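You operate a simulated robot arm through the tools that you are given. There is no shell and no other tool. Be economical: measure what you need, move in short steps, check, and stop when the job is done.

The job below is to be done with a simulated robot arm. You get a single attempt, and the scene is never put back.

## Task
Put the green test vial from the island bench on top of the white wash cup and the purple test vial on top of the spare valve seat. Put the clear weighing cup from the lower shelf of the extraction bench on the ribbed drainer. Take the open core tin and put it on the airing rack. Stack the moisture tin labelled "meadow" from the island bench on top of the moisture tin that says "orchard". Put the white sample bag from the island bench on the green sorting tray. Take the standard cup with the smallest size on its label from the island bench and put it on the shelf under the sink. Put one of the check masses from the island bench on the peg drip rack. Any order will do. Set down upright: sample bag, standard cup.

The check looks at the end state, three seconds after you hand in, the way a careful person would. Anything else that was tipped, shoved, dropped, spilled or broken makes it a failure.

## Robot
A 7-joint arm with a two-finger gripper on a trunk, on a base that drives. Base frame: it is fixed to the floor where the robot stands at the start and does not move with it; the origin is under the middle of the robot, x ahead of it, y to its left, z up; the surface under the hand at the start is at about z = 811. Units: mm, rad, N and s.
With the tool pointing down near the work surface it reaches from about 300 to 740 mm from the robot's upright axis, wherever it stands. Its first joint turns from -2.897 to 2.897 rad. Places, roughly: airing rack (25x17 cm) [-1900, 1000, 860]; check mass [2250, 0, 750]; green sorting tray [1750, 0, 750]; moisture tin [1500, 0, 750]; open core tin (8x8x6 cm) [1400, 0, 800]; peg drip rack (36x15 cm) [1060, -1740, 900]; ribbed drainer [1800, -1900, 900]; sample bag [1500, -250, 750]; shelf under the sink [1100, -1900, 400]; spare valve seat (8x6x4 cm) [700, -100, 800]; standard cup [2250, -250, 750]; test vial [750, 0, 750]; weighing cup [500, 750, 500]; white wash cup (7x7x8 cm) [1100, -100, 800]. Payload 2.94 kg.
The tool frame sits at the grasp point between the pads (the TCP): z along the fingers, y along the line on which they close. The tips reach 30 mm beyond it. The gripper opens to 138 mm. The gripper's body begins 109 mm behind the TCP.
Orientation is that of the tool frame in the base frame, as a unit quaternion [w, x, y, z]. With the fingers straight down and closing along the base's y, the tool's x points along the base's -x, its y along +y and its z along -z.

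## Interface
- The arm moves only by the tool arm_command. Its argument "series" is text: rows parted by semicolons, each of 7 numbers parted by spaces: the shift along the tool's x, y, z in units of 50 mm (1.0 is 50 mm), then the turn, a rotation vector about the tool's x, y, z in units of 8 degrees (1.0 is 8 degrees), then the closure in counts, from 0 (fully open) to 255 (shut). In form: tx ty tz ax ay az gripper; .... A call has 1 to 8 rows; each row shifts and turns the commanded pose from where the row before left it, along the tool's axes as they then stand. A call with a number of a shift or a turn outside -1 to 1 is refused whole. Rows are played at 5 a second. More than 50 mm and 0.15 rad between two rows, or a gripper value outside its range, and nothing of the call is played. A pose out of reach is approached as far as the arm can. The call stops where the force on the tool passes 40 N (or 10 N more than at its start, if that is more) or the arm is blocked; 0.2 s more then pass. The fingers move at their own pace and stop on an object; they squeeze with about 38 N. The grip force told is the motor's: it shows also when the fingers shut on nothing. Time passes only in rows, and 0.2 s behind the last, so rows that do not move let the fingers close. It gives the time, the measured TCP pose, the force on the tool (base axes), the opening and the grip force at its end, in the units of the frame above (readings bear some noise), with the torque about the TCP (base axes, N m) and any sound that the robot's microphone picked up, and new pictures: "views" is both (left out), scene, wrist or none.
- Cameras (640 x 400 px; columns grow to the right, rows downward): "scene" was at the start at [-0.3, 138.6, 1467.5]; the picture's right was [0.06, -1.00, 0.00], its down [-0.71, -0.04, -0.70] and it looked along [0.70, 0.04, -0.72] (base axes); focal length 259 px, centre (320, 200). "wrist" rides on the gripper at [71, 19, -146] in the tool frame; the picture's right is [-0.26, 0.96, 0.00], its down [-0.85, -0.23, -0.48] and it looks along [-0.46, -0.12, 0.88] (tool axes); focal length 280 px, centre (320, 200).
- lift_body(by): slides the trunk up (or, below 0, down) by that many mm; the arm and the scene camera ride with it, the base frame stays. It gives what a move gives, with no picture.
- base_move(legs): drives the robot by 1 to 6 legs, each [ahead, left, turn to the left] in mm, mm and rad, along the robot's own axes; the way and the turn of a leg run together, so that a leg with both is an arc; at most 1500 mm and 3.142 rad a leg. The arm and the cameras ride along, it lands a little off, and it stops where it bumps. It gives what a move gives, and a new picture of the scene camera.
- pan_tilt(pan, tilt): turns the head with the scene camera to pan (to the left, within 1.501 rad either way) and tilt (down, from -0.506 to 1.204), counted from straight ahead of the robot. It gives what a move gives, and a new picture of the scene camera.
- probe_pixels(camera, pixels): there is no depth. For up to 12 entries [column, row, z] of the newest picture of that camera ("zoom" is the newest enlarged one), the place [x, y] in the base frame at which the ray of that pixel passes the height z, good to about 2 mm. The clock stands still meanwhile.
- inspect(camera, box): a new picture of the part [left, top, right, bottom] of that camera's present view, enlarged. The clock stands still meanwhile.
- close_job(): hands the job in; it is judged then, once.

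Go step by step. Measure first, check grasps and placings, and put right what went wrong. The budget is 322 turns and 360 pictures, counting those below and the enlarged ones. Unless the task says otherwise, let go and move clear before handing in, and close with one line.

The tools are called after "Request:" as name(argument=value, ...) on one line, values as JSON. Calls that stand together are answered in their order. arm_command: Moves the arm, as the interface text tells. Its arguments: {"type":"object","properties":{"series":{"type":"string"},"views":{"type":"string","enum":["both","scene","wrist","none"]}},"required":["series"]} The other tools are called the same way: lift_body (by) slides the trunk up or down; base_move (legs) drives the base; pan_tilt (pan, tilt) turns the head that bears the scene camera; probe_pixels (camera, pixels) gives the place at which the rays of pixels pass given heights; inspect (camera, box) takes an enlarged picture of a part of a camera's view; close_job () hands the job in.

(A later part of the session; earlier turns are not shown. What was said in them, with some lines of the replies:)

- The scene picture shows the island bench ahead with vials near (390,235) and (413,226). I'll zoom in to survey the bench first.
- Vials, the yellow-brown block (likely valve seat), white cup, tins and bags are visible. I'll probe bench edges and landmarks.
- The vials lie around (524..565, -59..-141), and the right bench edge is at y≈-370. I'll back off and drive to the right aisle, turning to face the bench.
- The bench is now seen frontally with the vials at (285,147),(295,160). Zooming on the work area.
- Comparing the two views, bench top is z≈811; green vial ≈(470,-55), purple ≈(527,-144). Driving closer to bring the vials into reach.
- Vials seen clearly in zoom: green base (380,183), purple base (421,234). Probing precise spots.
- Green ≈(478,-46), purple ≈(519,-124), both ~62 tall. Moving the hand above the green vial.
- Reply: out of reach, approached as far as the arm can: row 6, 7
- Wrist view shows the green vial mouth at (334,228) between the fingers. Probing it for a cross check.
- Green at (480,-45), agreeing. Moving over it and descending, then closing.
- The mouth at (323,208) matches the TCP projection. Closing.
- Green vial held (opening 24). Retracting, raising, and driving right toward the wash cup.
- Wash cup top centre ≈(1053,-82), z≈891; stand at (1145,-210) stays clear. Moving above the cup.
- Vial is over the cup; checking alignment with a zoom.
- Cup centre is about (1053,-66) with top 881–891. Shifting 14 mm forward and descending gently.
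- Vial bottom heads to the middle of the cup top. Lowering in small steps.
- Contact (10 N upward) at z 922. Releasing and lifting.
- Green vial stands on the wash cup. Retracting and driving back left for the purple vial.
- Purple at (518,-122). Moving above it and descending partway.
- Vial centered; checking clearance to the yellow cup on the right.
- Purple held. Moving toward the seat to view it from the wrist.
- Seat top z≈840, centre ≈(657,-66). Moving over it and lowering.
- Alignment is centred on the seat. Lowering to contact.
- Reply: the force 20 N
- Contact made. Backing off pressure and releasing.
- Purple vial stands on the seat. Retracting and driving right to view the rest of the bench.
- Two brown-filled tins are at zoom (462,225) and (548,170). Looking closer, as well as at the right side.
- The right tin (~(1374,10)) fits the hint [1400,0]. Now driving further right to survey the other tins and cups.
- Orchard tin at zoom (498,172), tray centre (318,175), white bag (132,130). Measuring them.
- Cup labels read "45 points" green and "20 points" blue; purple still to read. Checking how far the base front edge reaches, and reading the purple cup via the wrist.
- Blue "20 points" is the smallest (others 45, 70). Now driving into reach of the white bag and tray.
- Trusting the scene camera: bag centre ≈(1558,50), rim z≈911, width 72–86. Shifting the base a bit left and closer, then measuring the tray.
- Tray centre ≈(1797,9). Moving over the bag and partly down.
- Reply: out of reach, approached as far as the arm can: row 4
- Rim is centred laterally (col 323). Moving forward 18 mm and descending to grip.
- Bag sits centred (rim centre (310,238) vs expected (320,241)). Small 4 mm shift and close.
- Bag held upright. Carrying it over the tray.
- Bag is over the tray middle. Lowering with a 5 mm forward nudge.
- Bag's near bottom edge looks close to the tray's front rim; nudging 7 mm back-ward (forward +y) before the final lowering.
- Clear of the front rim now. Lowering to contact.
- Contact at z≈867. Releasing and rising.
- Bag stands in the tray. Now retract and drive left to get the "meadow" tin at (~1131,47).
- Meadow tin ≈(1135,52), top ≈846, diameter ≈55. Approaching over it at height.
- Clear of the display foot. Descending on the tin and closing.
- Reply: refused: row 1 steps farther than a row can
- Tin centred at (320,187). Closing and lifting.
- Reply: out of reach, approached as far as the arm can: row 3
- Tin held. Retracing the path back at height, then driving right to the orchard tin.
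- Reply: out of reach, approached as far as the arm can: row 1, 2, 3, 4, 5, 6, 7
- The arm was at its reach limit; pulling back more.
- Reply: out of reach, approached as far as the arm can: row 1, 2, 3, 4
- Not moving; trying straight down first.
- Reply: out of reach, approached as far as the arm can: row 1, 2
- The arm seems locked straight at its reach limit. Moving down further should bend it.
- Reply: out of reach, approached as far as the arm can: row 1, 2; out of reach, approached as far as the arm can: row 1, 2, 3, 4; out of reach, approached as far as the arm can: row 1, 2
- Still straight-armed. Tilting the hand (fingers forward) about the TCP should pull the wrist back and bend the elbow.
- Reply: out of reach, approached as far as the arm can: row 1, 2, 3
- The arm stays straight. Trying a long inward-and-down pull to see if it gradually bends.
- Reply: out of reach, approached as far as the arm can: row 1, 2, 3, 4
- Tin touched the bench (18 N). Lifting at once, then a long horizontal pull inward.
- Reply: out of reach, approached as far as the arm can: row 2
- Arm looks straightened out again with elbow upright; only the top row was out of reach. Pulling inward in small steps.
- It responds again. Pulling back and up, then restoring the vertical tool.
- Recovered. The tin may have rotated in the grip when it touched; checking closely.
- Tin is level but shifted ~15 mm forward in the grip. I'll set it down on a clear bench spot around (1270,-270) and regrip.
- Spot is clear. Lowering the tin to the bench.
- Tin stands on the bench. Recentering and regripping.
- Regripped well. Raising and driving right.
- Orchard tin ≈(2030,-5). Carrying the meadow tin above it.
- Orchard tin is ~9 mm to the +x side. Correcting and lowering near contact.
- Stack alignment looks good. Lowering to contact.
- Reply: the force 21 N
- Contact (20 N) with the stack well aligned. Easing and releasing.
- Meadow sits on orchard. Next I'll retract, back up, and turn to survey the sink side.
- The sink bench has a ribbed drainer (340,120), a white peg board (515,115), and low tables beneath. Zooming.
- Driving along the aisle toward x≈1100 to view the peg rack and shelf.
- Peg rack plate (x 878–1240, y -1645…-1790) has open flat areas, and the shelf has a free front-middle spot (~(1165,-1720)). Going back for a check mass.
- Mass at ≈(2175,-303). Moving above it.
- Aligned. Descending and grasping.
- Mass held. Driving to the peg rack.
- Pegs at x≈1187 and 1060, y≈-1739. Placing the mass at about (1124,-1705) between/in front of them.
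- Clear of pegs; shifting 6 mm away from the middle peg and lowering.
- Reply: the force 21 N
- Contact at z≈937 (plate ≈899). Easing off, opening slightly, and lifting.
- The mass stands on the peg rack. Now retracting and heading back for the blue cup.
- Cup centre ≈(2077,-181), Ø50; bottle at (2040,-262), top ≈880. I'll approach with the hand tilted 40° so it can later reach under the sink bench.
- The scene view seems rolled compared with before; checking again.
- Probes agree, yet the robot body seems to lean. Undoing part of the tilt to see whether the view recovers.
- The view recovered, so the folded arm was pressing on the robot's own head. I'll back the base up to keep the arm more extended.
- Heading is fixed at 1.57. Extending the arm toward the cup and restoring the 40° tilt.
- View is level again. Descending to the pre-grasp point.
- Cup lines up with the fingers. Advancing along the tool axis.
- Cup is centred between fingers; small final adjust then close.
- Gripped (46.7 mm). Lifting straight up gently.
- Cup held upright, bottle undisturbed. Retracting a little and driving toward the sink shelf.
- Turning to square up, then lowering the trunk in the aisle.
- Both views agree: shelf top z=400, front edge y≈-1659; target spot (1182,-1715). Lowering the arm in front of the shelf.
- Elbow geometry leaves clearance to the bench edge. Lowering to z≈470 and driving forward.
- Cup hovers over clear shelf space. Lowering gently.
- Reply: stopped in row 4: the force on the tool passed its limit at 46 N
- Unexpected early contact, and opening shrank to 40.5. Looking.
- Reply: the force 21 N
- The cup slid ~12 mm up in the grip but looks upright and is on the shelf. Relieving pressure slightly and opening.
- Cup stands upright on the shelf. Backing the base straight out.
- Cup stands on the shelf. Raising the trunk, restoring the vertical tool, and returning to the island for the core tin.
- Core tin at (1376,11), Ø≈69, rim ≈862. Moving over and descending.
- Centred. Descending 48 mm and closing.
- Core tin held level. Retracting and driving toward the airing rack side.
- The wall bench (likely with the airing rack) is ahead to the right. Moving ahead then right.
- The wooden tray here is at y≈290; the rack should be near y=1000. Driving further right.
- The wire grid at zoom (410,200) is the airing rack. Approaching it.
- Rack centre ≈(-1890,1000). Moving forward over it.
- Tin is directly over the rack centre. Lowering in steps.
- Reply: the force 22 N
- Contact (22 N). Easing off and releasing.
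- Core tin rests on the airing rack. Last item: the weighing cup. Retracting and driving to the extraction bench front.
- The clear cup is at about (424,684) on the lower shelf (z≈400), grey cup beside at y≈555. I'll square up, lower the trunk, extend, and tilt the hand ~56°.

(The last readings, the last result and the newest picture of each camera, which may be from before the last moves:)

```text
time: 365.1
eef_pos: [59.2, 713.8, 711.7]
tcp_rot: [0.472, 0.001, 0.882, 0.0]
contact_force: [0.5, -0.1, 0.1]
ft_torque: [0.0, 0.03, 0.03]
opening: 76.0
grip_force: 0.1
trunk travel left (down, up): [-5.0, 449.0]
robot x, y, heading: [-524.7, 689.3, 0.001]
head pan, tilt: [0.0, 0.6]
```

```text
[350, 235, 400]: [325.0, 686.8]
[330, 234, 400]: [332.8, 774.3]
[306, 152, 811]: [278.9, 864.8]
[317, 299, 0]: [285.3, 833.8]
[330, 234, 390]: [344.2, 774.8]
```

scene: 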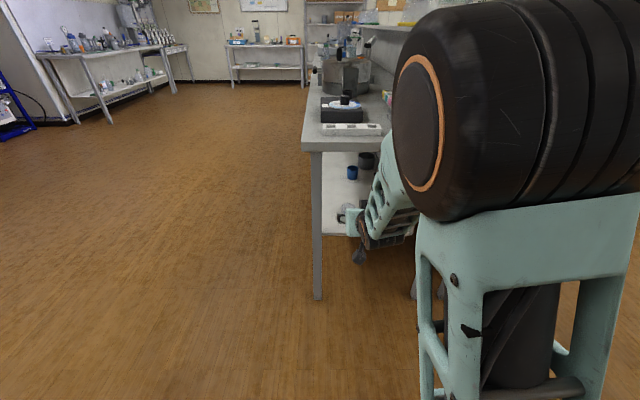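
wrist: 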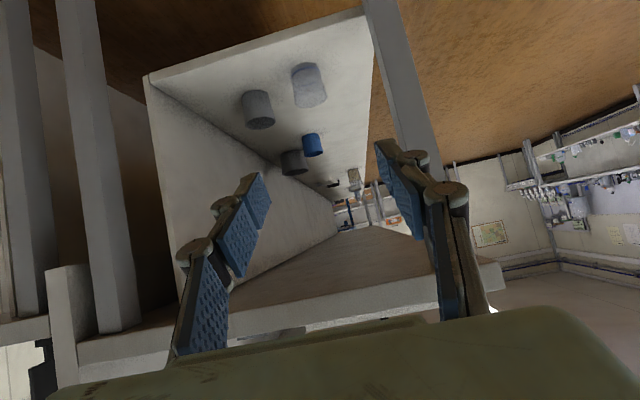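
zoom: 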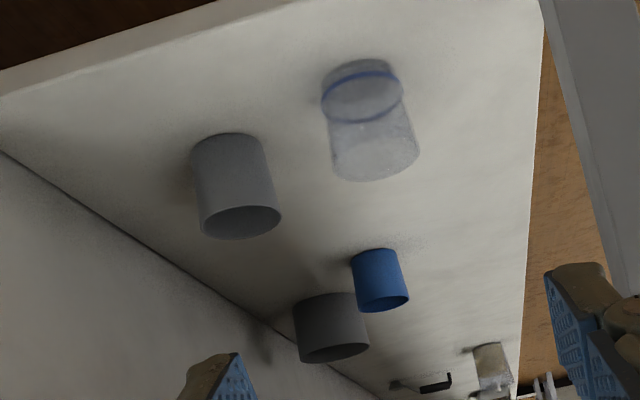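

Triangulation puts the shelf at z≈423 and the cup at ≈(423,685). Lowering the hand to grasp height in front of the bench.

Request:
arm_command(series="0.69 -0.093 0.467 0 0 0 115;0.69 -0.093 0.467 0 0 0 115;0.69 -0.093 0.467 0 0 0 115;0.69 -0.093 0.467 0 0 0 115;0.69 -0.093 0.467 0 0 0 115;0.55 -0.093 0.37 0 0 0 115;0 0 0 0 0 0 115", views="both")

```text
time: 366.6
eef_pos: [59.6, 681.7, 468.3]
tcp_rot: [0.472, 0.0, 0.882, 0.0]
contact_force: [0.3, 0.4, -0.6]
ft_torque: [-0.01, 0.01, 0.01]
opening: 75.8
grip_force: 0.0
trunk travel left (down, up): [-5.0, 449.0]
robot x, y, heading: [-524.6, 687.7, -0.003]
head pan, tilt: [0.0, 0.6]
```

scene: 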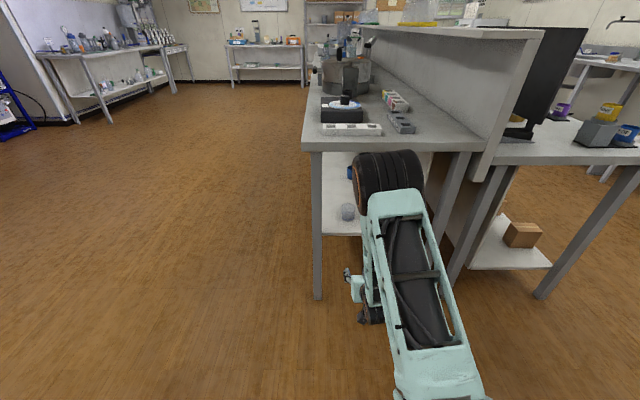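
wrist: 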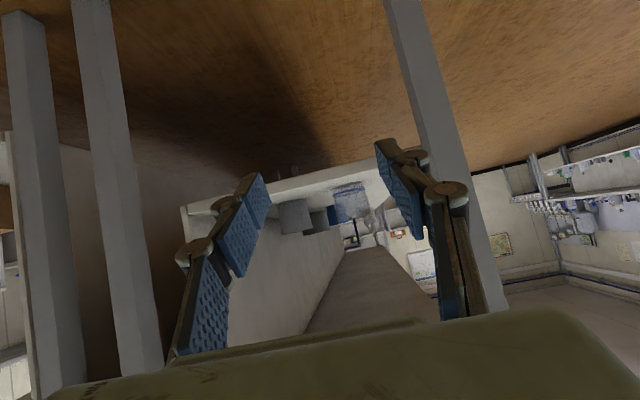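

The elbow/forearm would sit too close to the bench front edge. Raising the trunk 150 mm and lowering the arm correspondingly should tilt the forearm back.

Request:
lift_body(by=150)

Request:
arm_command(series="0.62 0 0.42 0 0 0 115;0.62 0 0.42 0 0 0 115;0.62 0 0.42 0 0 0 115;0.62 0 0.42 0 0 0 115;0 0 0 0 0 0 115", views="scene")

```text
time: 368.4
eef_pos: [59.4, 682.3, 619.3]
tcp_rot: [0.47, 0.001, 0.883, -0.001]
contact_force: [-0.3, 0.0, -0.5]
ft_torque: [-0.01, 0.0, -0.02]
opening: 75.6
grip_force: 0.1
trunk travel left (down, up): [-155.0, 299.0]
robot x, y, heading: [-528.8, 686.7, -0.004]
head pan, tilt: [0.0, 0.6]
```

```text
time: 369.6
eef_pos: [64.1, 682.7, 468.5]
tcp_rot: [0.471, -0.001, 0.882, 0.001]
contact_force: [0.3, 0.2, -0.5]
ft_torque: [0.02, 0.03, -0.03]
opening: 75.8
grip_force: 0.0
trunk travel left (down, up): [-155.0, 299.0]
robot x, y, heading: [-527.0, 688.9, -0.002]
head pan, tilt: [0.0, 0.6]
```

scene: 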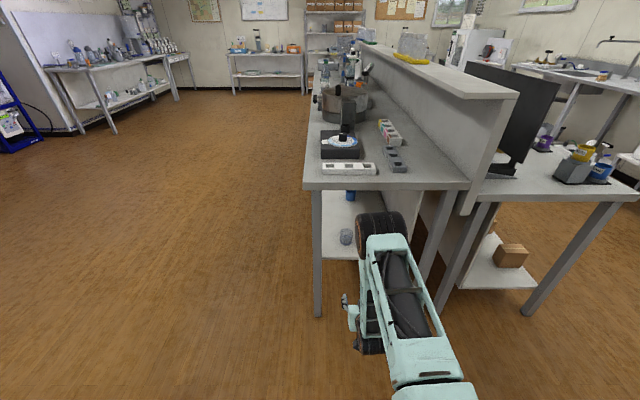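

That moved the elbow the wrong way. Restoring the low trunk and instead extending the arm further forward.

Request:
arm_command(series="-0.62 0 -0.42 0 0 0 115;-0.62 0 -0.42 0 0 0 115;-0.62 0 -0.42 0 0 0 115;-0.62 0 -0.42 0 0 0 115;0 0 0 0 0 0 115", views="none")

Request:
lift_body(by=-150)

Request:
arm_command(series="-0.447 0 0.663 0 0 0 115;-0.447 0 0.663 0 0 0 115;-0.447 0 0.663 0 0 0 115;-0.4 0 0.6 0 0 0 115;0 0 0 0 0 0 115", views="both")

```text
time: 370.8
eef_pos: [58.9, 683.1, 616.9]
tcp_rot: [0.471, 0.0, 0.882, 0.001]
contact_force: [-0.1, -0.2, 0.0]
ft_torque: [0.01, -0.01, 0.01]
opening: 75.8
grip_force: 0.1
trunk travel left (down, up): [-155.0, 299.0]
robot x, y, heading: [-527.0, 690.2, -0.002]
head pan, tilt: [0.0, 0.6]
```

```text
time: 372.6
eef_pos: [59.8, 683.4, 468.2]
tcp_rot: [0.471, 0.0, 0.882, 0.001]
contact_force: [-0.4, -0.9, 0.8]
ft_torque: [0.0, -0.01, -0.01]
opening: 75.6
grip_force: 0.1
trunk travel left (down, up): [-5.0, 449.0]
robot x, y, heading: [-523.2, 690.0, -0.0]
head pan, tilt: [0.0, 0.6]
```

```text
time: 373.8
eef_pos: [214.9, 684.8, 468.5]
tcp_rot: [0.471, 0.0, 0.882, 0.0]
contact_force: [-0.6, 0.3, 0.7]
ft_torque: [-0.01, -0.03, 0.0]
opening: 75.9
grip_force: 0.0
trunk travel left (down, up): [-5.0, 449.0]
robot x, y, heading: [-527.8, 690.4, -0.001]
head pan, tilt: [0.0, 0.6]
```

scene: 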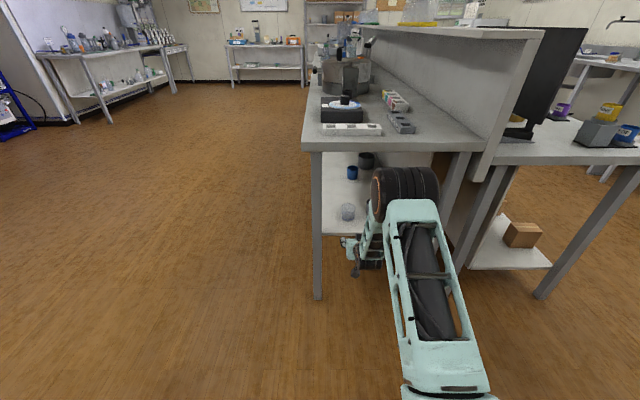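
wrist: 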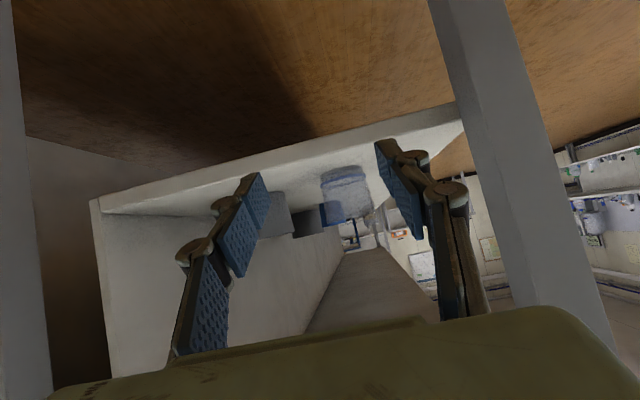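

Now the elbow and forearm stay well behind the bench front, and the cup is lined up (col 345 as expected). Driving forward.

Request:
base_move(legs=[[130, 0, 0]])

Request:
arm_command(series="0 0 0 0 0 0 115", views="wrist")

Request:
inspect(camera="scene", box=[290, 130, 470, 290])

```text
time: 375.0
eef_pos: [344.0, 684.9, 468.2]
tcp_rot: [0.471, 0.0, 0.882, 0.0]
contact_force: [-0.4, -0.6, -0.2]
ft_torque: [0.0, 0.02, -0.04]
opening: 75.9
grip_force: 0.0
trunk travel left (down, up): [-5.0, 449.0]
robot x, y, heading: [-395.1, 682.9, -0.002]
head pan, tilt: [0.0, 0.6]
```

scene: 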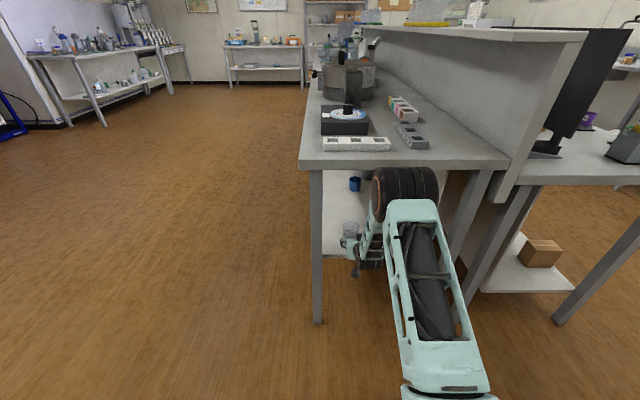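

```text
time: 375.4
eef_pos: [344.4, 685.2, 468.0]
tcp_rot: [0.471, -0.001, 0.882, 0.001]
contact_force: [0.5, 0.3, 0.1]
ft_torque: [0.0, 0.03, 0.0]
opening: 75.8
grip_force: 0.0
trunk travel left (down, up): [-5.0, 449.0]
robot x, y, heading: [-396.5, 686.6, 0.003]
head pan, tilt: [0.0, 0.6]
```

wrist: 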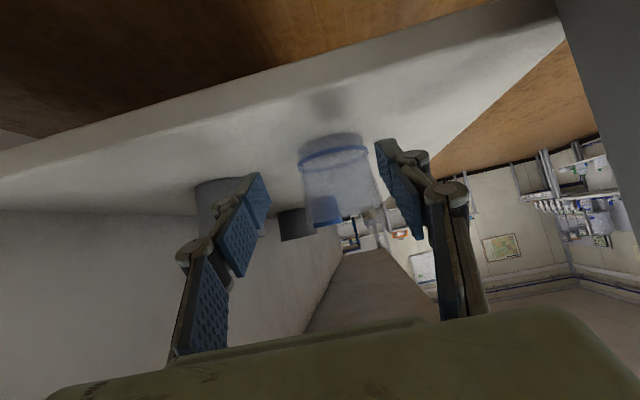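

```text
2.50 times, centred on (380, 210) of scene
```

zoom: 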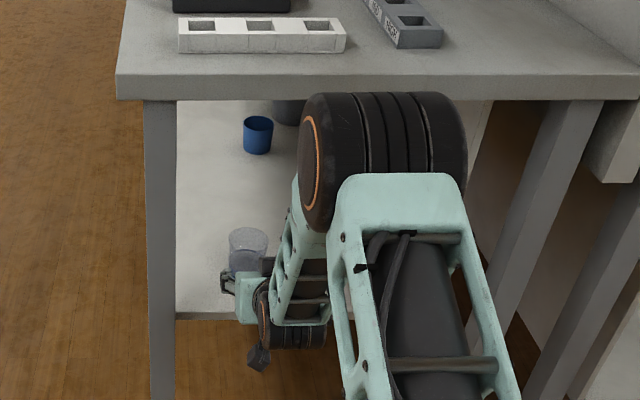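

Cup geometry checks (centre ≈(423,688), rim ≈482). Lowering 10 mm, shifting 3 mm, then driving 76 mm forward.

Request:
arm_command(series="0.166 0.06 0.112 0 0 0 115;0 0 0 0 0 0 115", views="none")

Request:
base_move(legs=[[70, 0, 0]])

Request:
arm_command(series="0 0 0 0 0 0 115", views="wrist")

Request:
inspect(camera="wrist", box=[220, 100, 460, 260])

```text
time: 376.0
eef_pos: [344.7, 685.9, 458.3]
tcp_rot: [0.471, 0.0, 0.882, 0.0]
contact_force: [0.0, 0.2, -0.9]
ft_torque: [-0.03, 0.02, 0.03]
opening: 75.9
grip_force: 0.0
trunk travel left (down, up): [-5.0, 449.0]
robot x, y, heading: [-398.6, 689.5, -0.003]
head pan, tilt: [0.0, 0.6]
```

```text
time: 377.1
eef_pos: [416.7, 685.8, 455.8]
tcp_rot: [0.471, -0.001, 0.882, 0.001]
contact_force: [-0.6, -0.7, -0.2]
ft_torque: [0.02, 0.01, -0.01]
opening: 75.8
grip_force: 0.1
trunk travel left (down, up): [-5.0, 449.0]
robot x, y, heading: [-323.8, 688.2, -0.0]
head pan, tilt: [0.0, 0.6]
```

scene: 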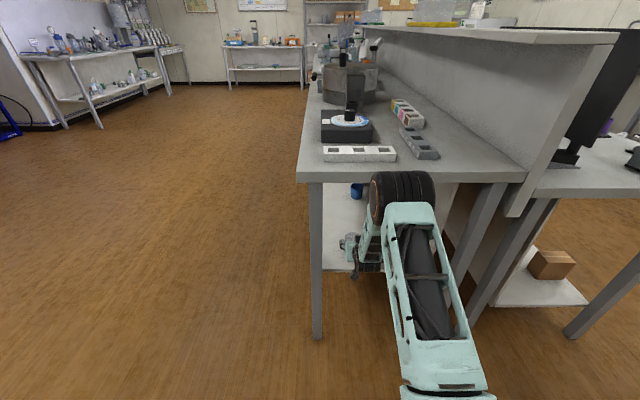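

```text
time: 377.4
eef_pos: [416.3, 685.6, 457.2]
tcp_rot: [0.471, 0.0, 0.882, -0.001]
contact_force: [-0.1, 0.2, 0.0]
ft_torque: [0.0, -0.04, 0.01]
opening: 75.9
grip_force: 0.1
trunk travel left (down, up): [-5.0, 449.0]
robot x, y, heading: [-324.8, 684.5, -0.002]
head pan, tilt: [0.0, 0.6]
```

wrist: 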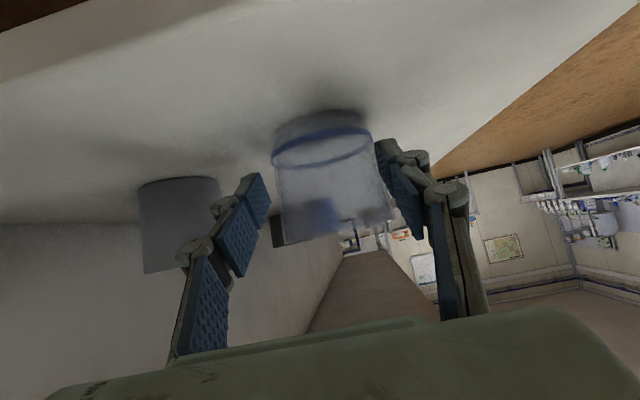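

```text
2.50 times, centred on (340, 180) of wrist
```

zoom: 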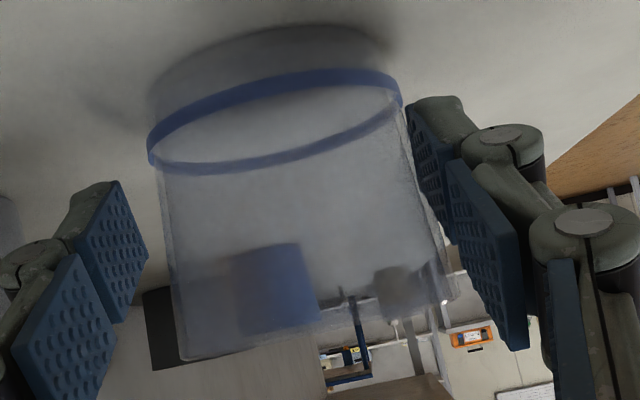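

Cup is wider than thought (~65 mm) and ~6 mm to the right of the finger centre. Opening wider, shifting, and going 12 mm deeper.

Request:
arm_command(series="0 0 0 0 0 0 70;0 0.13 0 0 0 0 70;-0.134 0 0.2 0 0 0 70;0 0 0 0 0 0 70", views="wrist")

Request:
inspect(camera="wrist", box=[220, 100, 460, 260])

Request:
inspect(camera="scene", box=[320, 190, 400, 270])

```text
time: 378.4
eef_pos: [427.7, 692.2, 456.6]
tcp_rot: [0.471, -0.001, 0.882, 0.001]
contact_force: [-0.8, -0.7, -0.6]
ft_torque: [-0.04, -0.01, 0.03]
opening: 100.0
grip_force: 0.0
trunk travel left (down, up): [-5.0, 449.0]
robot x, y, heading: [-327.9, 684.2, -0.002]
head pan, tilt: [0.0, 0.6]
```

wrist: 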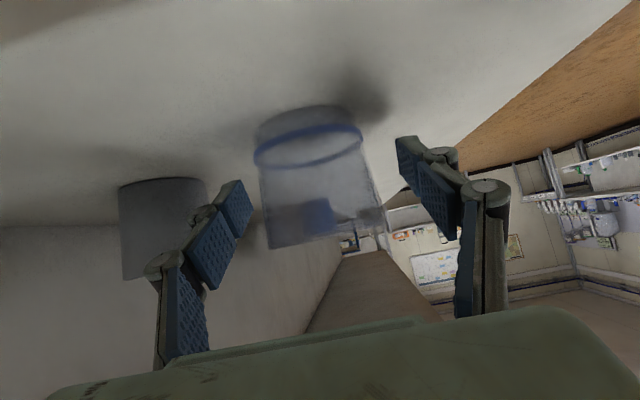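

```text
2.50 times, centred on (340, 180) of wrist
```

zoom: 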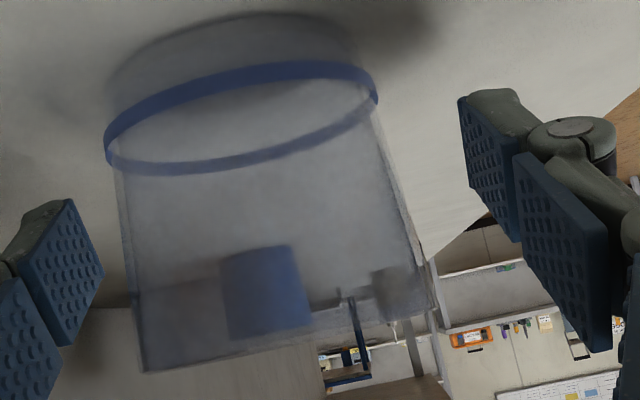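

```text
5.00 times, centred on (360, 230) of scene
```

zoom: 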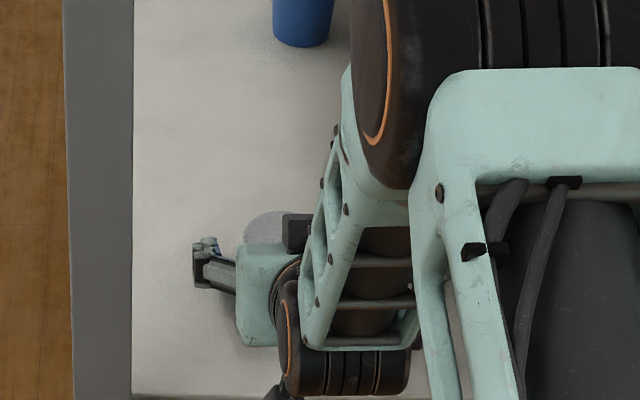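

Request:
probe_pixels(camera="wrist", pixels=[[305, 106, 424], [257, 125, 424], [352, 110, 424], [305, 106, 420]])

```text
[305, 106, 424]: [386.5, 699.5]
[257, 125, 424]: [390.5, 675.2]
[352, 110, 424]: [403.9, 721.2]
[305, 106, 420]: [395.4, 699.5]
```

Depth and centring look right. Closing.

Request:
arm_command(series="0 0 0 0 0 0 255;0 0 0 0 0 0 255;0 0 0 0 0 0 255;0 0 0 0 0 0 255", views="wrist")

```text
time: 379.4
eef_pos: [429.6, 692.6, 456.7]
tcp_rot: [0.471, 0.0, 0.882, 0.0]
contact_force: [0.4, 0.4, 0.1]
ft_torque: [0.0, 0.0, 0.01]
opening: 61.5
grip_force: 19.9
trunk travel left (down, up): [-5.0, 449.0]
robot x, y, heading: [-328.5, 689.7, -0.002]
head pan, tilt: [0.0, 0.6]
```

wrist: 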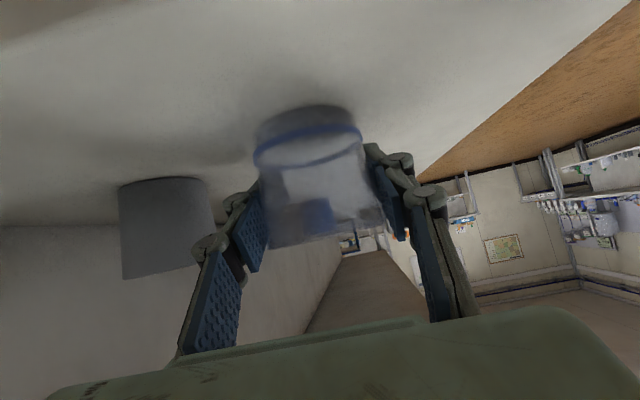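

Gripped at 61.5 mm. Lifting 40 mm gently.

Request:
arm_command(series="0 0 0 0 0 0 255;-0.17 0 -0.11 0 0 0 255;-0.25 0 -0.17 0 0 0 255;-0.25 0 -0.17 0 0 0 255;0 0 0 0 0 0 255", views="wrist")

Request:
inspect(camera="scene", box=[320, 190, 400, 270])

```text
time: 380.6
eef_pos: [426.8, 692.1, 498.1]
tcp_rot: [0.471, -0.001, 0.882, 0.001]
contact_force: [0.0, -0.7, -1.0]
ft_torque: [-0.01, -0.01, -0.01]
opening: 61.5
grip_force: 19.5
trunk travel left (down, up): [-5.0, 449.0]
robot x, y, heading: [-324.1, 689.7, -0.003]
head pan, tilt: [0.0, 0.6]
```

wrist: 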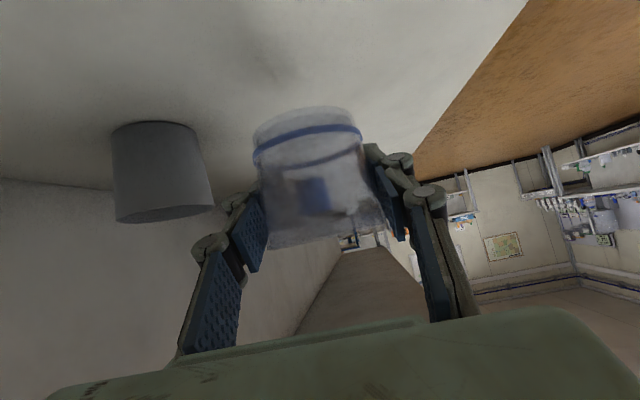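

```text
5.00 times, centred on (360, 230) of scene
```

zoom: 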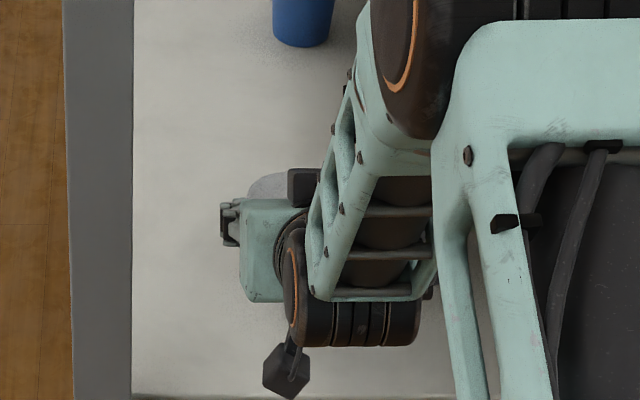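

Cup lifted cleanly. Backing straight out, then raising the trunk.

Request:
base_move(legs=[[-450, 0, 0]])

Request:
lift_body(by=440)

Request:
arm_command(series="-0.55 0 -0.37 0 0 0 255;-0.55 0 -0.37 0 0 0 255;0 0 0 0 0 0 255", views="wrist")

```text
time: 383.4
eef_pos: [-25.4, 687.0, 497.9]
tcp_rot: [0.471, 0.005, 0.882, -0.002]
contact_force: [0.5, 0.1, 0.3]
ft_torque: [-0.02, 0.02, 0.01]
opening: 61.5
grip_force: 20.5
trunk travel left (down, up): [-5.0, 449.0]
robot x, y, heading: [-778.1, 691.4, -0.017]
head pan, tilt: [0.0, 0.6]
```

scene: 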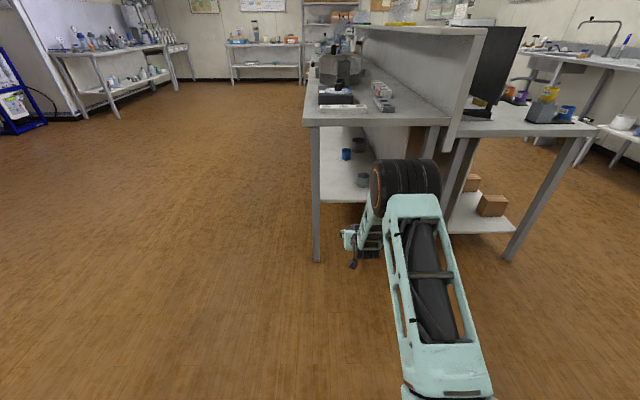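

```text
refused: 440 is not a number from -400 to 400
```

```text
time: 384.2
eef_pos: [-26.1, 687.0, 565.3]
tcp_rot: [0.472, 0.004, 0.882, -0.001]
contact_force: [-0.1, 0.4, -0.1]
ft_torque: [0.0, -0.01, 0.0]
opening: 61.5
grip_force: 19.8
trunk travel left (down, up): [-5.0, 449.0]
robot x, y, heading: [-776.9, 688.2, -0.01]
head pan, tilt: [0.0, 0.6]
```

wrist: 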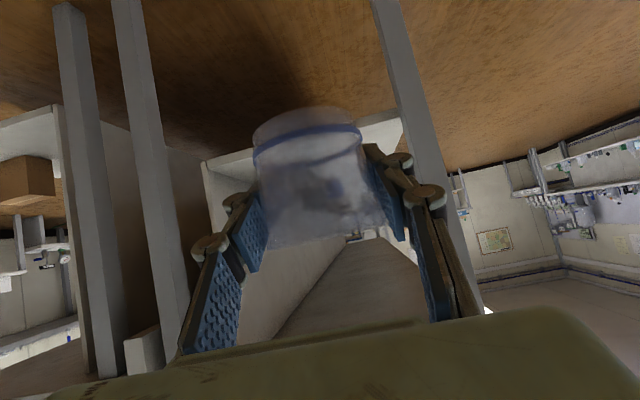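

Cup remains secure. Raising the trunk in two steps and driving to the aisle.

Request:
lift_body(by=400)

Request:
lift_body(by=44)

Request:
base_move(legs=[[0, -1500, 0.015], [0, -60, 0]])

```text
time: 388.0
eef_pos: [-25.0, 687.9, 964.9]
tcp_rot: [0.471, 0.005, 0.882, -0.002]
contact_force: [-0.2, -0.7, -0.3]
ft_torque: [0.0, 0.0, 0.0]
opening: 61.6
grip_force: 20.5
trunk travel left (down, up): [-405.0, 49.0]
robot x, y, heading: [-780.6, 689.9, -0.012]
head pan, tilt: [0.0, 0.6]
```

```text
time: 388.9
eef_pos: [-24.6, 686.0, 1008.0]
tcp_rot: [0.472, 0.004, 0.882, -0.002]
contact_force: [0.7, 0.2, -0.8]
ft_torque: [-0.03, 0.0, 0.03]
opening: 61.1
grip_force: 20.7
trunk travel left (down, up): [-449.0, 5.0]
robot x, y, heading: [-780.5, 687.6, -0.01]
head pan, tilt: [0.0, 0.6]
```

```text
time: 402.5
eef_pos: [-58.8, -831.4, 1009.6]
tcp_rot: [0.471, 0.013, 0.882, -0.007]
contact_force: [-0.4, -0.5, 0.8]
ft_torque: [0.04, 0.01, 0.0]
opening: 61.2
grip_force: 19.9
trunk travel left (down, up): [-449.0, 5.0]
robot x, y, heading: [-814.1, -814.4, -0.029]
head pan, tilt: [0.0, 0.6]
```

scene: 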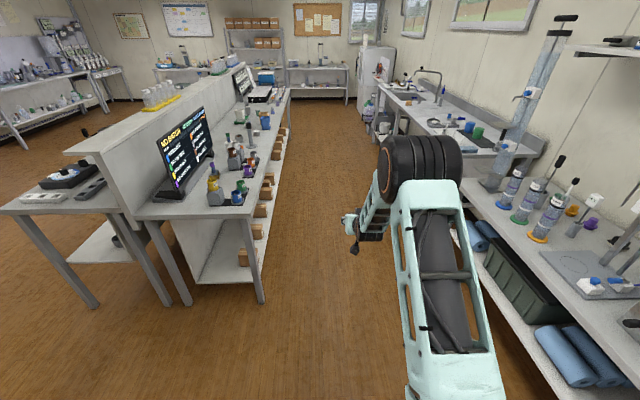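

Aisle clear ahead. Straightening and driving to x≈1780.

Request:
base_move(legs=[[0, -70, 0.029], [1500, 0, 0]])

Request:
base_move(legs=[[1080, 0, 0]])

```text
time: 411.0
eef_pos: [1470.0, -858.7, 1007.9]
tcp_rot: [0.471, -0.007, 0.882, 0.005]
contact_force: [-1.0, 0.1, -0.4]
ft_torque: [0.01, 0.01, 0.0]
opening: 61.1
grip_force: 20.5
trunk travel left (down, up): [-449.0, 5.0]
robot x, y, heading: [718.2, -874.1, 0.017]
head pan, tilt: [0.0, 0.6]
```

scene: 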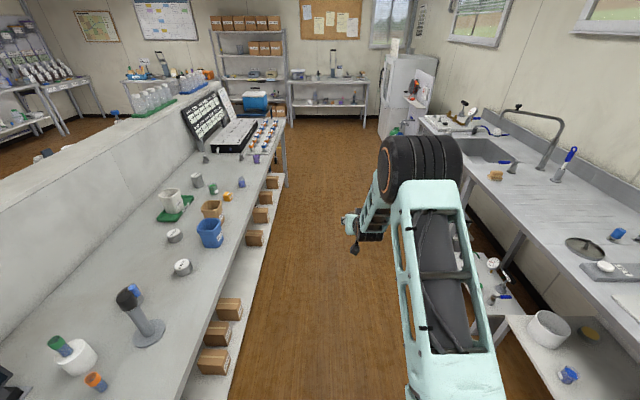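

```text
time: 416.6
eef_pos: [2571.8, -827.6, 1007.8]
tcp_rot: [0.471, -0.013, 0.882, 0.008]
contact_force: [-0.4, 0.7, -0.2]
ft_torque: [-0.02, 0.0, -0.01]
opening: 61.0
grip_force: 20.0
trunk travel left (down, up): [-449.0, 5.0]
robot x, y, heading: [1820.7, -855.6, 0.027]
head pan, tilt: [0.0, 0.6]
```

scene: 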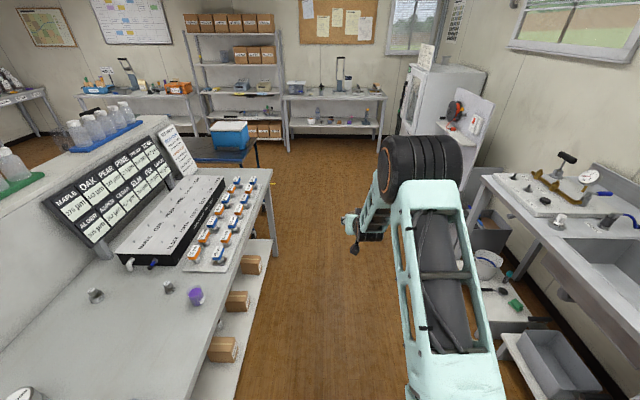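

Turning right to face the drainer.

Request:
base_move(legs=[[0, 0, -1.598]])

Request:
pan_tilt(pan=0.0, tilt=0.75)

Request:
inspect(camera="scene", box=[180, 100, 420, 260])

```text
time: 420.8
eef_pos: [1846.4, -1607.0, 1009.2]
tcp_rot: [0.338, 0.614, 0.633, -0.328]
contact_force: [0.1, -0.5, -0.9]
ft_torque: [-0.01, 0.02, 0.0]
opening: 60.7
grip_force: 20.2
trunk travel left (down, up): [-449.0, 5.0]
robot x, y, heading: [1817.8, -855.2, -1.546]
head pan, tilt: [0.0, 0.6]
```

scene: 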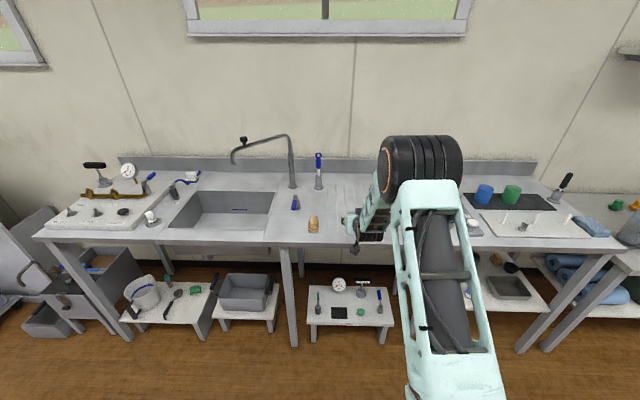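

```text
time: 421.5
eef_pos: [1847.0, -1606.9, 1009.1]
tcp_rot: [0.339, 0.614, 0.634, -0.327]
contact_force: [-0.4, -0.3, 0.4]
ft_torque: [0.02, 0.04, 0.01]
opening: 60.5
grip_force: 20.2
trunk travel left (down, up): [-449.0, 5.0]
robot x, y, heading: [1816.0, -853.4, -1.544]
head pan, tilt: [0.0, 0.75]
```

scene: 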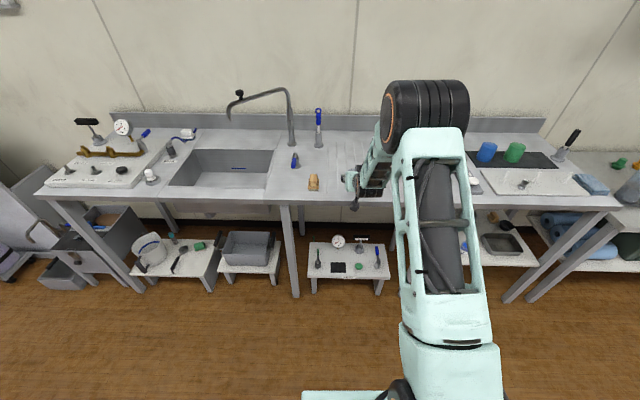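

```text
2.50 times, centred on (300, 180) of scene
```

zoom: 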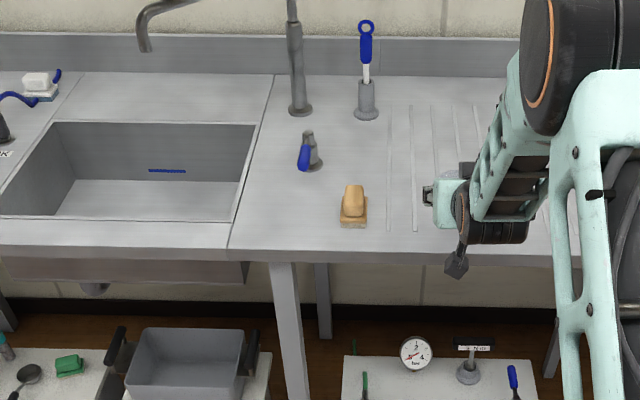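

Request:
probe_pixels(camera="zoom", pixels=[[389, 107, 890], [389, 230, 890], [412, 107, 890], [413, 230, 890], [352, 225, 890], [367, 115, 890], [475, 107, 890]])

Request:
arm_command(series="0 0 0 0 0 0 255", views="wrist")

```text
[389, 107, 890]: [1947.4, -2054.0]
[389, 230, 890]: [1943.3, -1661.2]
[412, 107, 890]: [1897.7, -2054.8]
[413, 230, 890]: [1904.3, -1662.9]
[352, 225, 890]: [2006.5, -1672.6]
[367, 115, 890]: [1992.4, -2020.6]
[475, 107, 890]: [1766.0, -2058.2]
```

```text
time: 421.9
eef_pos: [1847.2, -1606.5, 1008.5]
tcp_rot: [0.338, 0.614, 0.633, -0.328]
contact_force: [-0.5, -0.6, -0.9]
ft_torque: [-0.02, 0.0, 0.0]
opening: 60.5
grip_force: 19.9
trunk travel left (down, up): [-449.0, 5.0]
robot x, y, heading: [1814.8, -856.4, -1.541]
head pan, tilt: [0.0, 0.75]
```

wrist: 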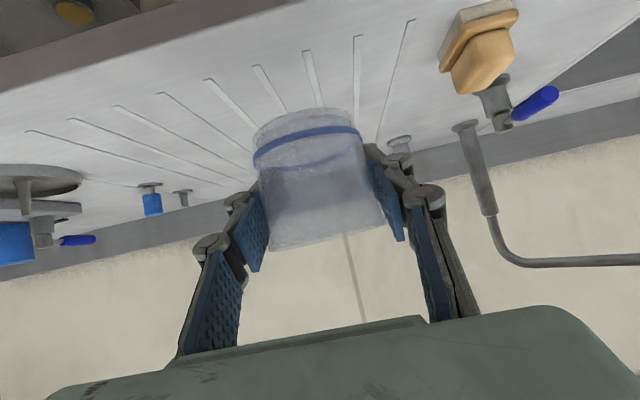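

Ribs span x≈1630–1945, y≈-1661…-2054. Driving forward to bring the cup over their middle.

Request:
base_move(legs=[[215, 0, 0]])

Request:
arm_command(series="0.55 0 0.37 0 0 0 255;0 0 0 0 0 0 255", views="wrist")

Request:
inspect(camera="scene", box=[240, 100, 440, 240])

```text
time: 423.6
eef_pos: [1850.2, -1821.1, 1007.8]
tcp_rot: [0.338, 0.615, 0.633, -0.327]
contact_force: [0.3, -0.3, -0.2]
ft_torque: [-0.01, -0.02, -0.01]
opening: 60.5
grip_force: 20.0
trunk travel left (down, up): [-449.0, 5.0]
robot x, y, heading: [1823.1, -1067.1, -1.546]
head pan, tilt: [0.0, 0.75]
```

scene: 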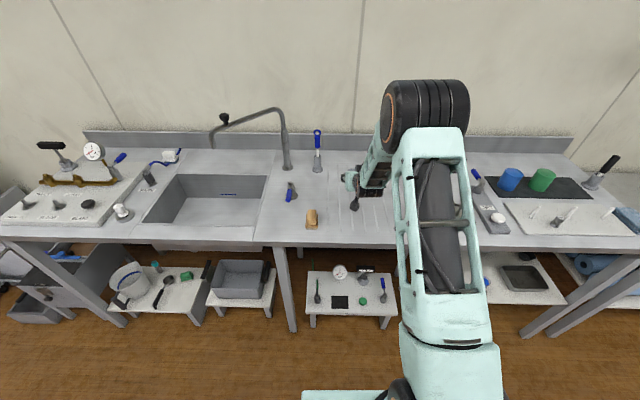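

```text
time: 424.2
eef_pos: [1848.2, -1819.8, 975.6]
tcp_rot: [0.337, 0.616, 0.632, -0.328]
contact_force: [0.0, 0.0, -0.6]
ft_torque: [0.02, 0.03, -0.02]
opening: 60.6
grip_force: 19.8
trunk travel left (down, up): [-449.0, 5.0]
robot x, y, heading: [1825.8, -1068.0, -1.546]
head pan, tilt: [0.0, 0.75]
```

wrist: 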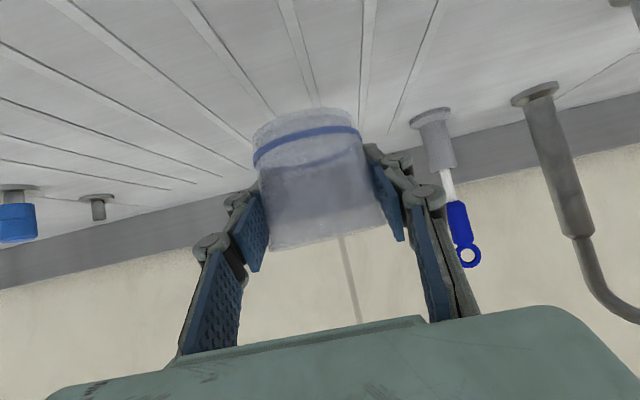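

```text
2.86 times, centred on (340, 170) of scene
```

zoom: 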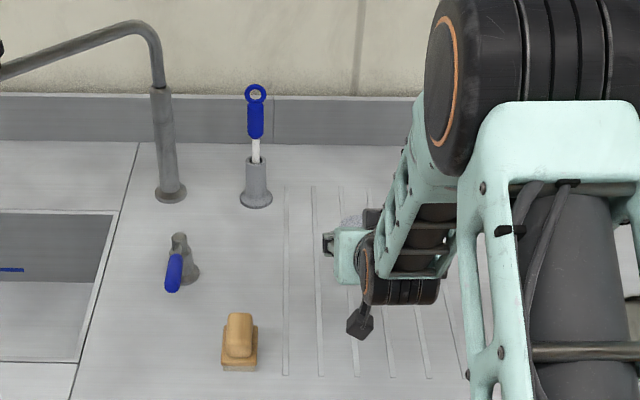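

Cup is over the ribs. Lowering.

Request:
arm_command(series="0.25 0 0.168 0 0 0 255;0.25 0 0.168 0 0 0 255;0.12 0 0.08 0 0 0 255;0 0 0 0 0 0 255", views="none")

Request:
arm_command(series="0.05 0 0.034 0 0 0 255;0.05 0 0.034 0 0 0 255;0 0 0 0 0 0 255", views="none")

```text
time: 425.2
eef_pos: [1848.4, -1819.4, 937.2]
tcp_rot: [0.338, 0.615, 0.633, -0.327]
contact_force: [-0.1, -0.1, -0.7]
ft_torque: [0.01, 0.01, 0.0]
opening: 60.8
grip_force: 19.9
trunk travel left (down, up): [-449.0, 5.0]
robot x, y, heading: [1821.6, -1070.5, -1.547]
head pan, tilt: [0.0, 0.75]
```

```text
time: 426.0
eef_pos: [1850.3, -1818.6, 932.7]
tcp_rot: [0.338, 0.615, 0.633, -0.328]
contact_force: [-0.6, 0.6, 0.6]
ft_torque: [0.01, -0.02, 0.02]
opening: 60.5
grip_force: 20.0
trunk travel left (down, up): [-449.0, 5.0]
robot x, y, heading: [1821.9, -1069.5, -1.544]
head pan, tilt: [0.0, 0.75]
```

Request:
arm_command(series="0.05 0 0.034 0 0 0 255;0.04 0 0.027 0 0 0 255;0 0 0 0 0 0 255", views="wrist")

```text
time: 426.8
eef_pos: [1850.9, -1818.9, 926.7]
tcp_rot: [0.338, 0.615, 0.633, -0.328]
contact_force: [-0.5, 0.2, -0.8]
ft_torque: [0.05, -0.04, -0.02]
opening: 60.9
grip_force: 19.9
trunk travel left (down, up): [-449.0, 5.0]
robot x, y, heading: [1828.3, -1071.4, -1.542]
head pan, tilt: [0.0, 0.75]
```

wrist: 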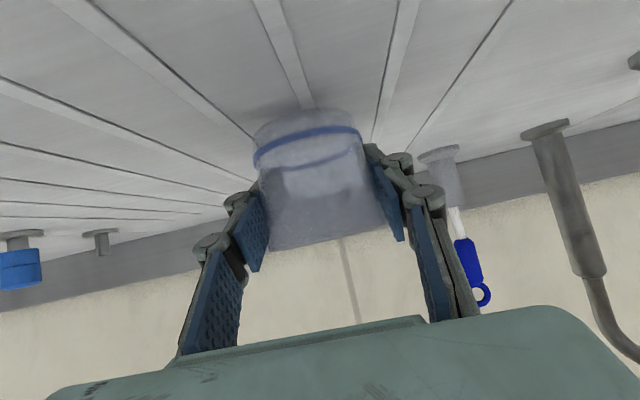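

Close to the surface, no contact yet. Continuing in 2–3 mm steps.

Request:
arm_command(series="0.04 0 0.027 0 0 0 255;0.03 0 0.02 0 0 0 255;0 0 0 0 0 0 255", views="none")

```text
time: 427.6
eef_pos: [1850.3, -1820.3, 922.1]
tcp_rot: [0.338, 0.615, 0.633, -0.328]
contact_force: [-0.8, -0.1, 0.1]
ft_torque: [-0.03, -0.02, -0.01]
opening: 60.6
grip_force: 20.0
trunk travel left (down, up): [-449.0, 5.0]
robot x, y, heading: [1824.5, -1070.8, -1.546]
head pan, tilt: [0.0, 0.75]
```

Request:
arm_command(series="0.04 0 0.027 0 0 0 255;0.02 0 0.0135 0 0 0 255;0 0 0 0 0 0 255", views="none")

```text
time: 428.4
eef_pos: [1850.2, -1818.8, 918.2]
tcp_rot: [0.339, 0.615, 0.632, -0.328]
contact_force: [0.0, 0.3, 0.0]
ft_torque: [-0.01, -0.01, 0.02]
opening: 60.3
grip_force: 19.5
trunk travel left (down, up): [-449.0, 5.0]
robot x, y, heading: [1825.9, -1068.3, -1.545]
head pan, tilt: [0.0, 0.75]
```

Request:
arm_command(series="0.03 0 0.02 0 0 0 255;0 0 0 0 0 0 255", views="wrist")

Request:
inspect(camera="wrist", box=[220, 80, 420, 260])

```text
time: 429.0
eef_pos: [1850.4, -1819.9, 915.1]
tcp_rot: [0.338, 0.615, 0.632, -0.328]
contact_force: [0.6, 0.7, 0.2]
ft_torque: [-0.04, -0.01, 0.01]
opening: 60.6
grip_force: 20.1
trunk travel left (down, up): [-449.0, 5.0]
robot x, y, heading: [1826.2, -1067.0, -1.547]
head pan, tilt: [0.0, 0.75]
```

wrist: 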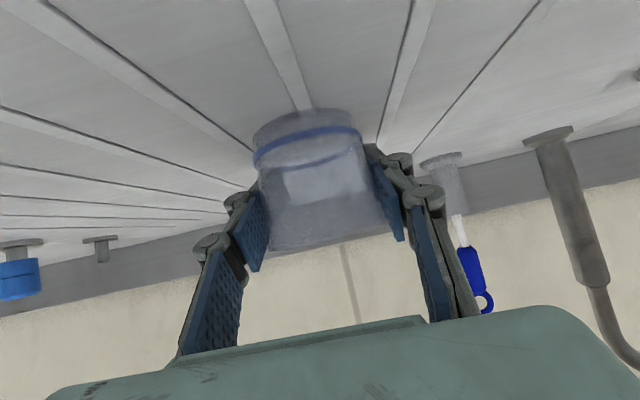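

```text
2.22 times, centred on (320, 170) of wrist
```

zoom: 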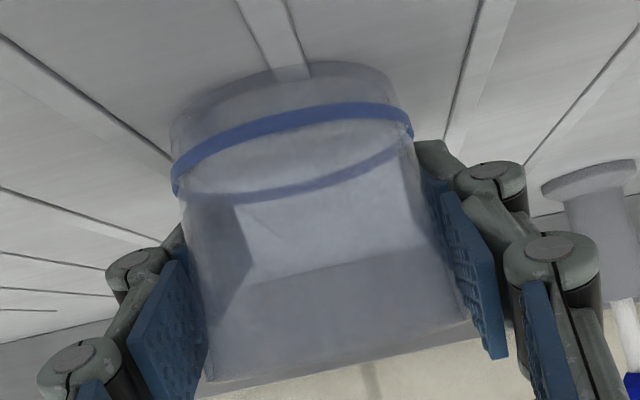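

Request:
arm_command(series="0.04 0 0.027 0 0 0 255;0 0 0 0 0 0 255", views="none")

Request:
arm_command(series="0.04 0 0.027 0 0 0 255;0 0 0 0 0 0 255", views="none")

```text
time: 429.6
eef_pos: [1850.5, -1820.9, 916.7]
tcp_rot: [0.339, 0.615, 0.631, -0.33]
contact_force: [0.8, 0.4, 7.7]
ft_torque: [0.02, -0.22, 0.09]
opening: 60.0
grip_force: 20.4
trunk travel left (down, up): [-449.0, 5.0]
robot x, y, heading: [1823.8, -1066.9, -1.54]
head pan, tilt: [0.0, 0.75]
```

```text
time: 430.2
eef_pos: [1849.7, -1819.9, 914.3]
tcp_rot: [0.339, 0.614, 0.633, -0.328]
contact_force: [1.3, -0.6, 9.0]
ft_torque: [0.03, -0.29, 0.08]
opening: 59.8
grip_force: 19.9
trunk travel left (down, up): [-449.0, 5.0]
robot x, y, heading: [1824.0, -1064.6, -1.543]
head pan, tilt: [0.0, 0.75]
```

Contact (~9 N). Easing 2 mm up and opening.

Request:
arm_command(series="-0.03 0 -0.02 0 0 0 255;0 0 0 0 0 0 120;0 0 0 0 0 0 90;0 0 0 0 0 0 70;0 0 0 0 0 0 70", views="wrist")

Request:
inspect(camera="wrist", box=[180, 60, 460, 270])

```text
time: 431.4
eef_pos: [1850.3, -1819.4, 914.7]
tcp_rot: [0.338, 0.615, 0.632, -0.328]
contact_force: [-0.6, -0.2, -0.2]
ft_torque: [-0.02, -0.01, 0.0]
opening: 100.4
grip_force: 0.0
trunk travel left (down, up): [-449.0, 5.0]
robot x, y, heading: [1822.0, -1067.5, -1.545]
head pan, tilt: [0.0, 0.75]
```

wrist: 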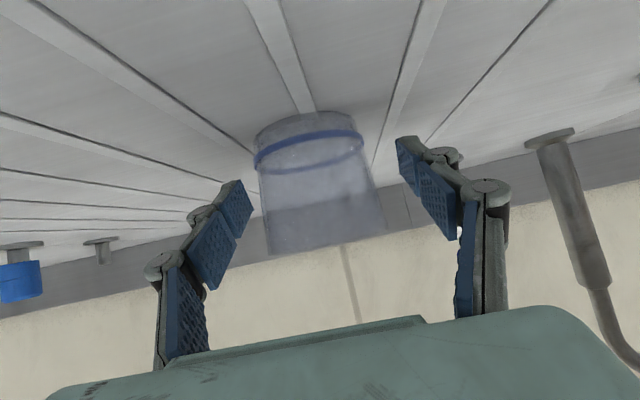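

```text
1.90 times, centred on (320, 165) of wrist
```

zoom: 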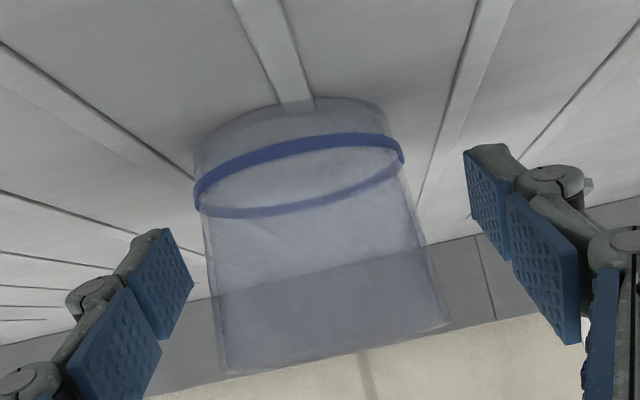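

Cup stands freely on the ribs. Backing out along the tool axis and verifying.

Request:
arm_command(series="0.1 0 -0.3 0 0 0 70;0.25 0 -0.6 0 0 0 70;0 0 -0.9 0 0 0 70;0 0 -0.9 0 0 0 70;0 0 -0.9 0 0 0 70", views="wrist")

Request:
base_move(legs=[[-180, 0, 0]])

Request:
inspect(camera="scene", box=[280, 100, 420, 220])

```text
time: 432.6
eef_pos: [1845.0, -1658.6, 999.9]
tcp_rot: [0.338, 0.615, 0.632, -0.328]
contact_force: [-0.3, -0.1, 0.2]
ft_torque: [0.02, 0.01, -0.03]
opening: 100.1
grip_force: 0.1
trunk travel left (down, up): [-449.0, 5.0]
robot x, y, heading: [1822.9, -1064.4, -1.544]
head pan, tilt: [0.0, 0.75]
```

wrist: 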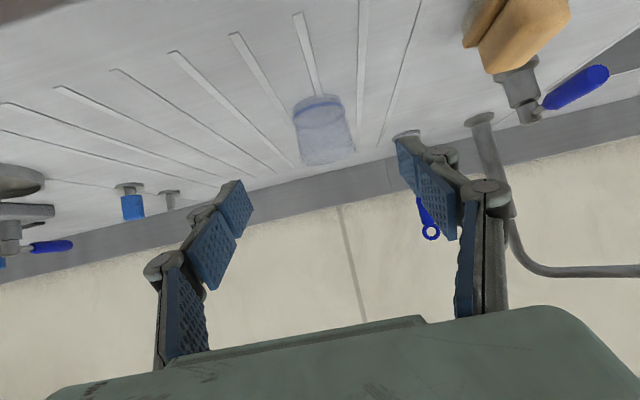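

```text
time: 434.1
eef_pos: [1838.6, -1485.3, 999.4]
tcp_rot: [0.337, 0.617, 0.631, -0.329]
contact_force: [-0.3, 0.9, -0.5]
ft_torque: [-0.03, -0.01, 0.03]
opening: 100.4
grip_force: 0.1
trunk travel left (down, up): [-449.0, 5.0]
robot x, y, heading: [1822.5, -887.5, -1.548]
head pan, tilt: [0.0, 0.75]
```

scene: 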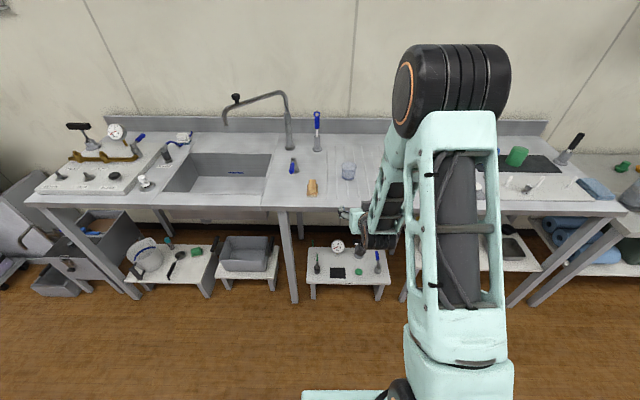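

```text
3.33 times, centred on (350, 160) of scene
```

zoom: 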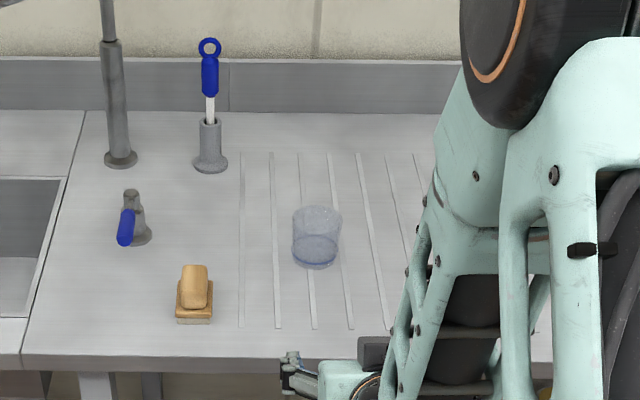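

The weighing cup stands on the ribbed drainer and the gripper is clear, so all eight placements are done. I'm handing in.

Request:
close_job()

```text
The job is handed in.
```

I finished all eight placements, let go and moved the arm clear, then handed the job in; I haven't seen the check's result.
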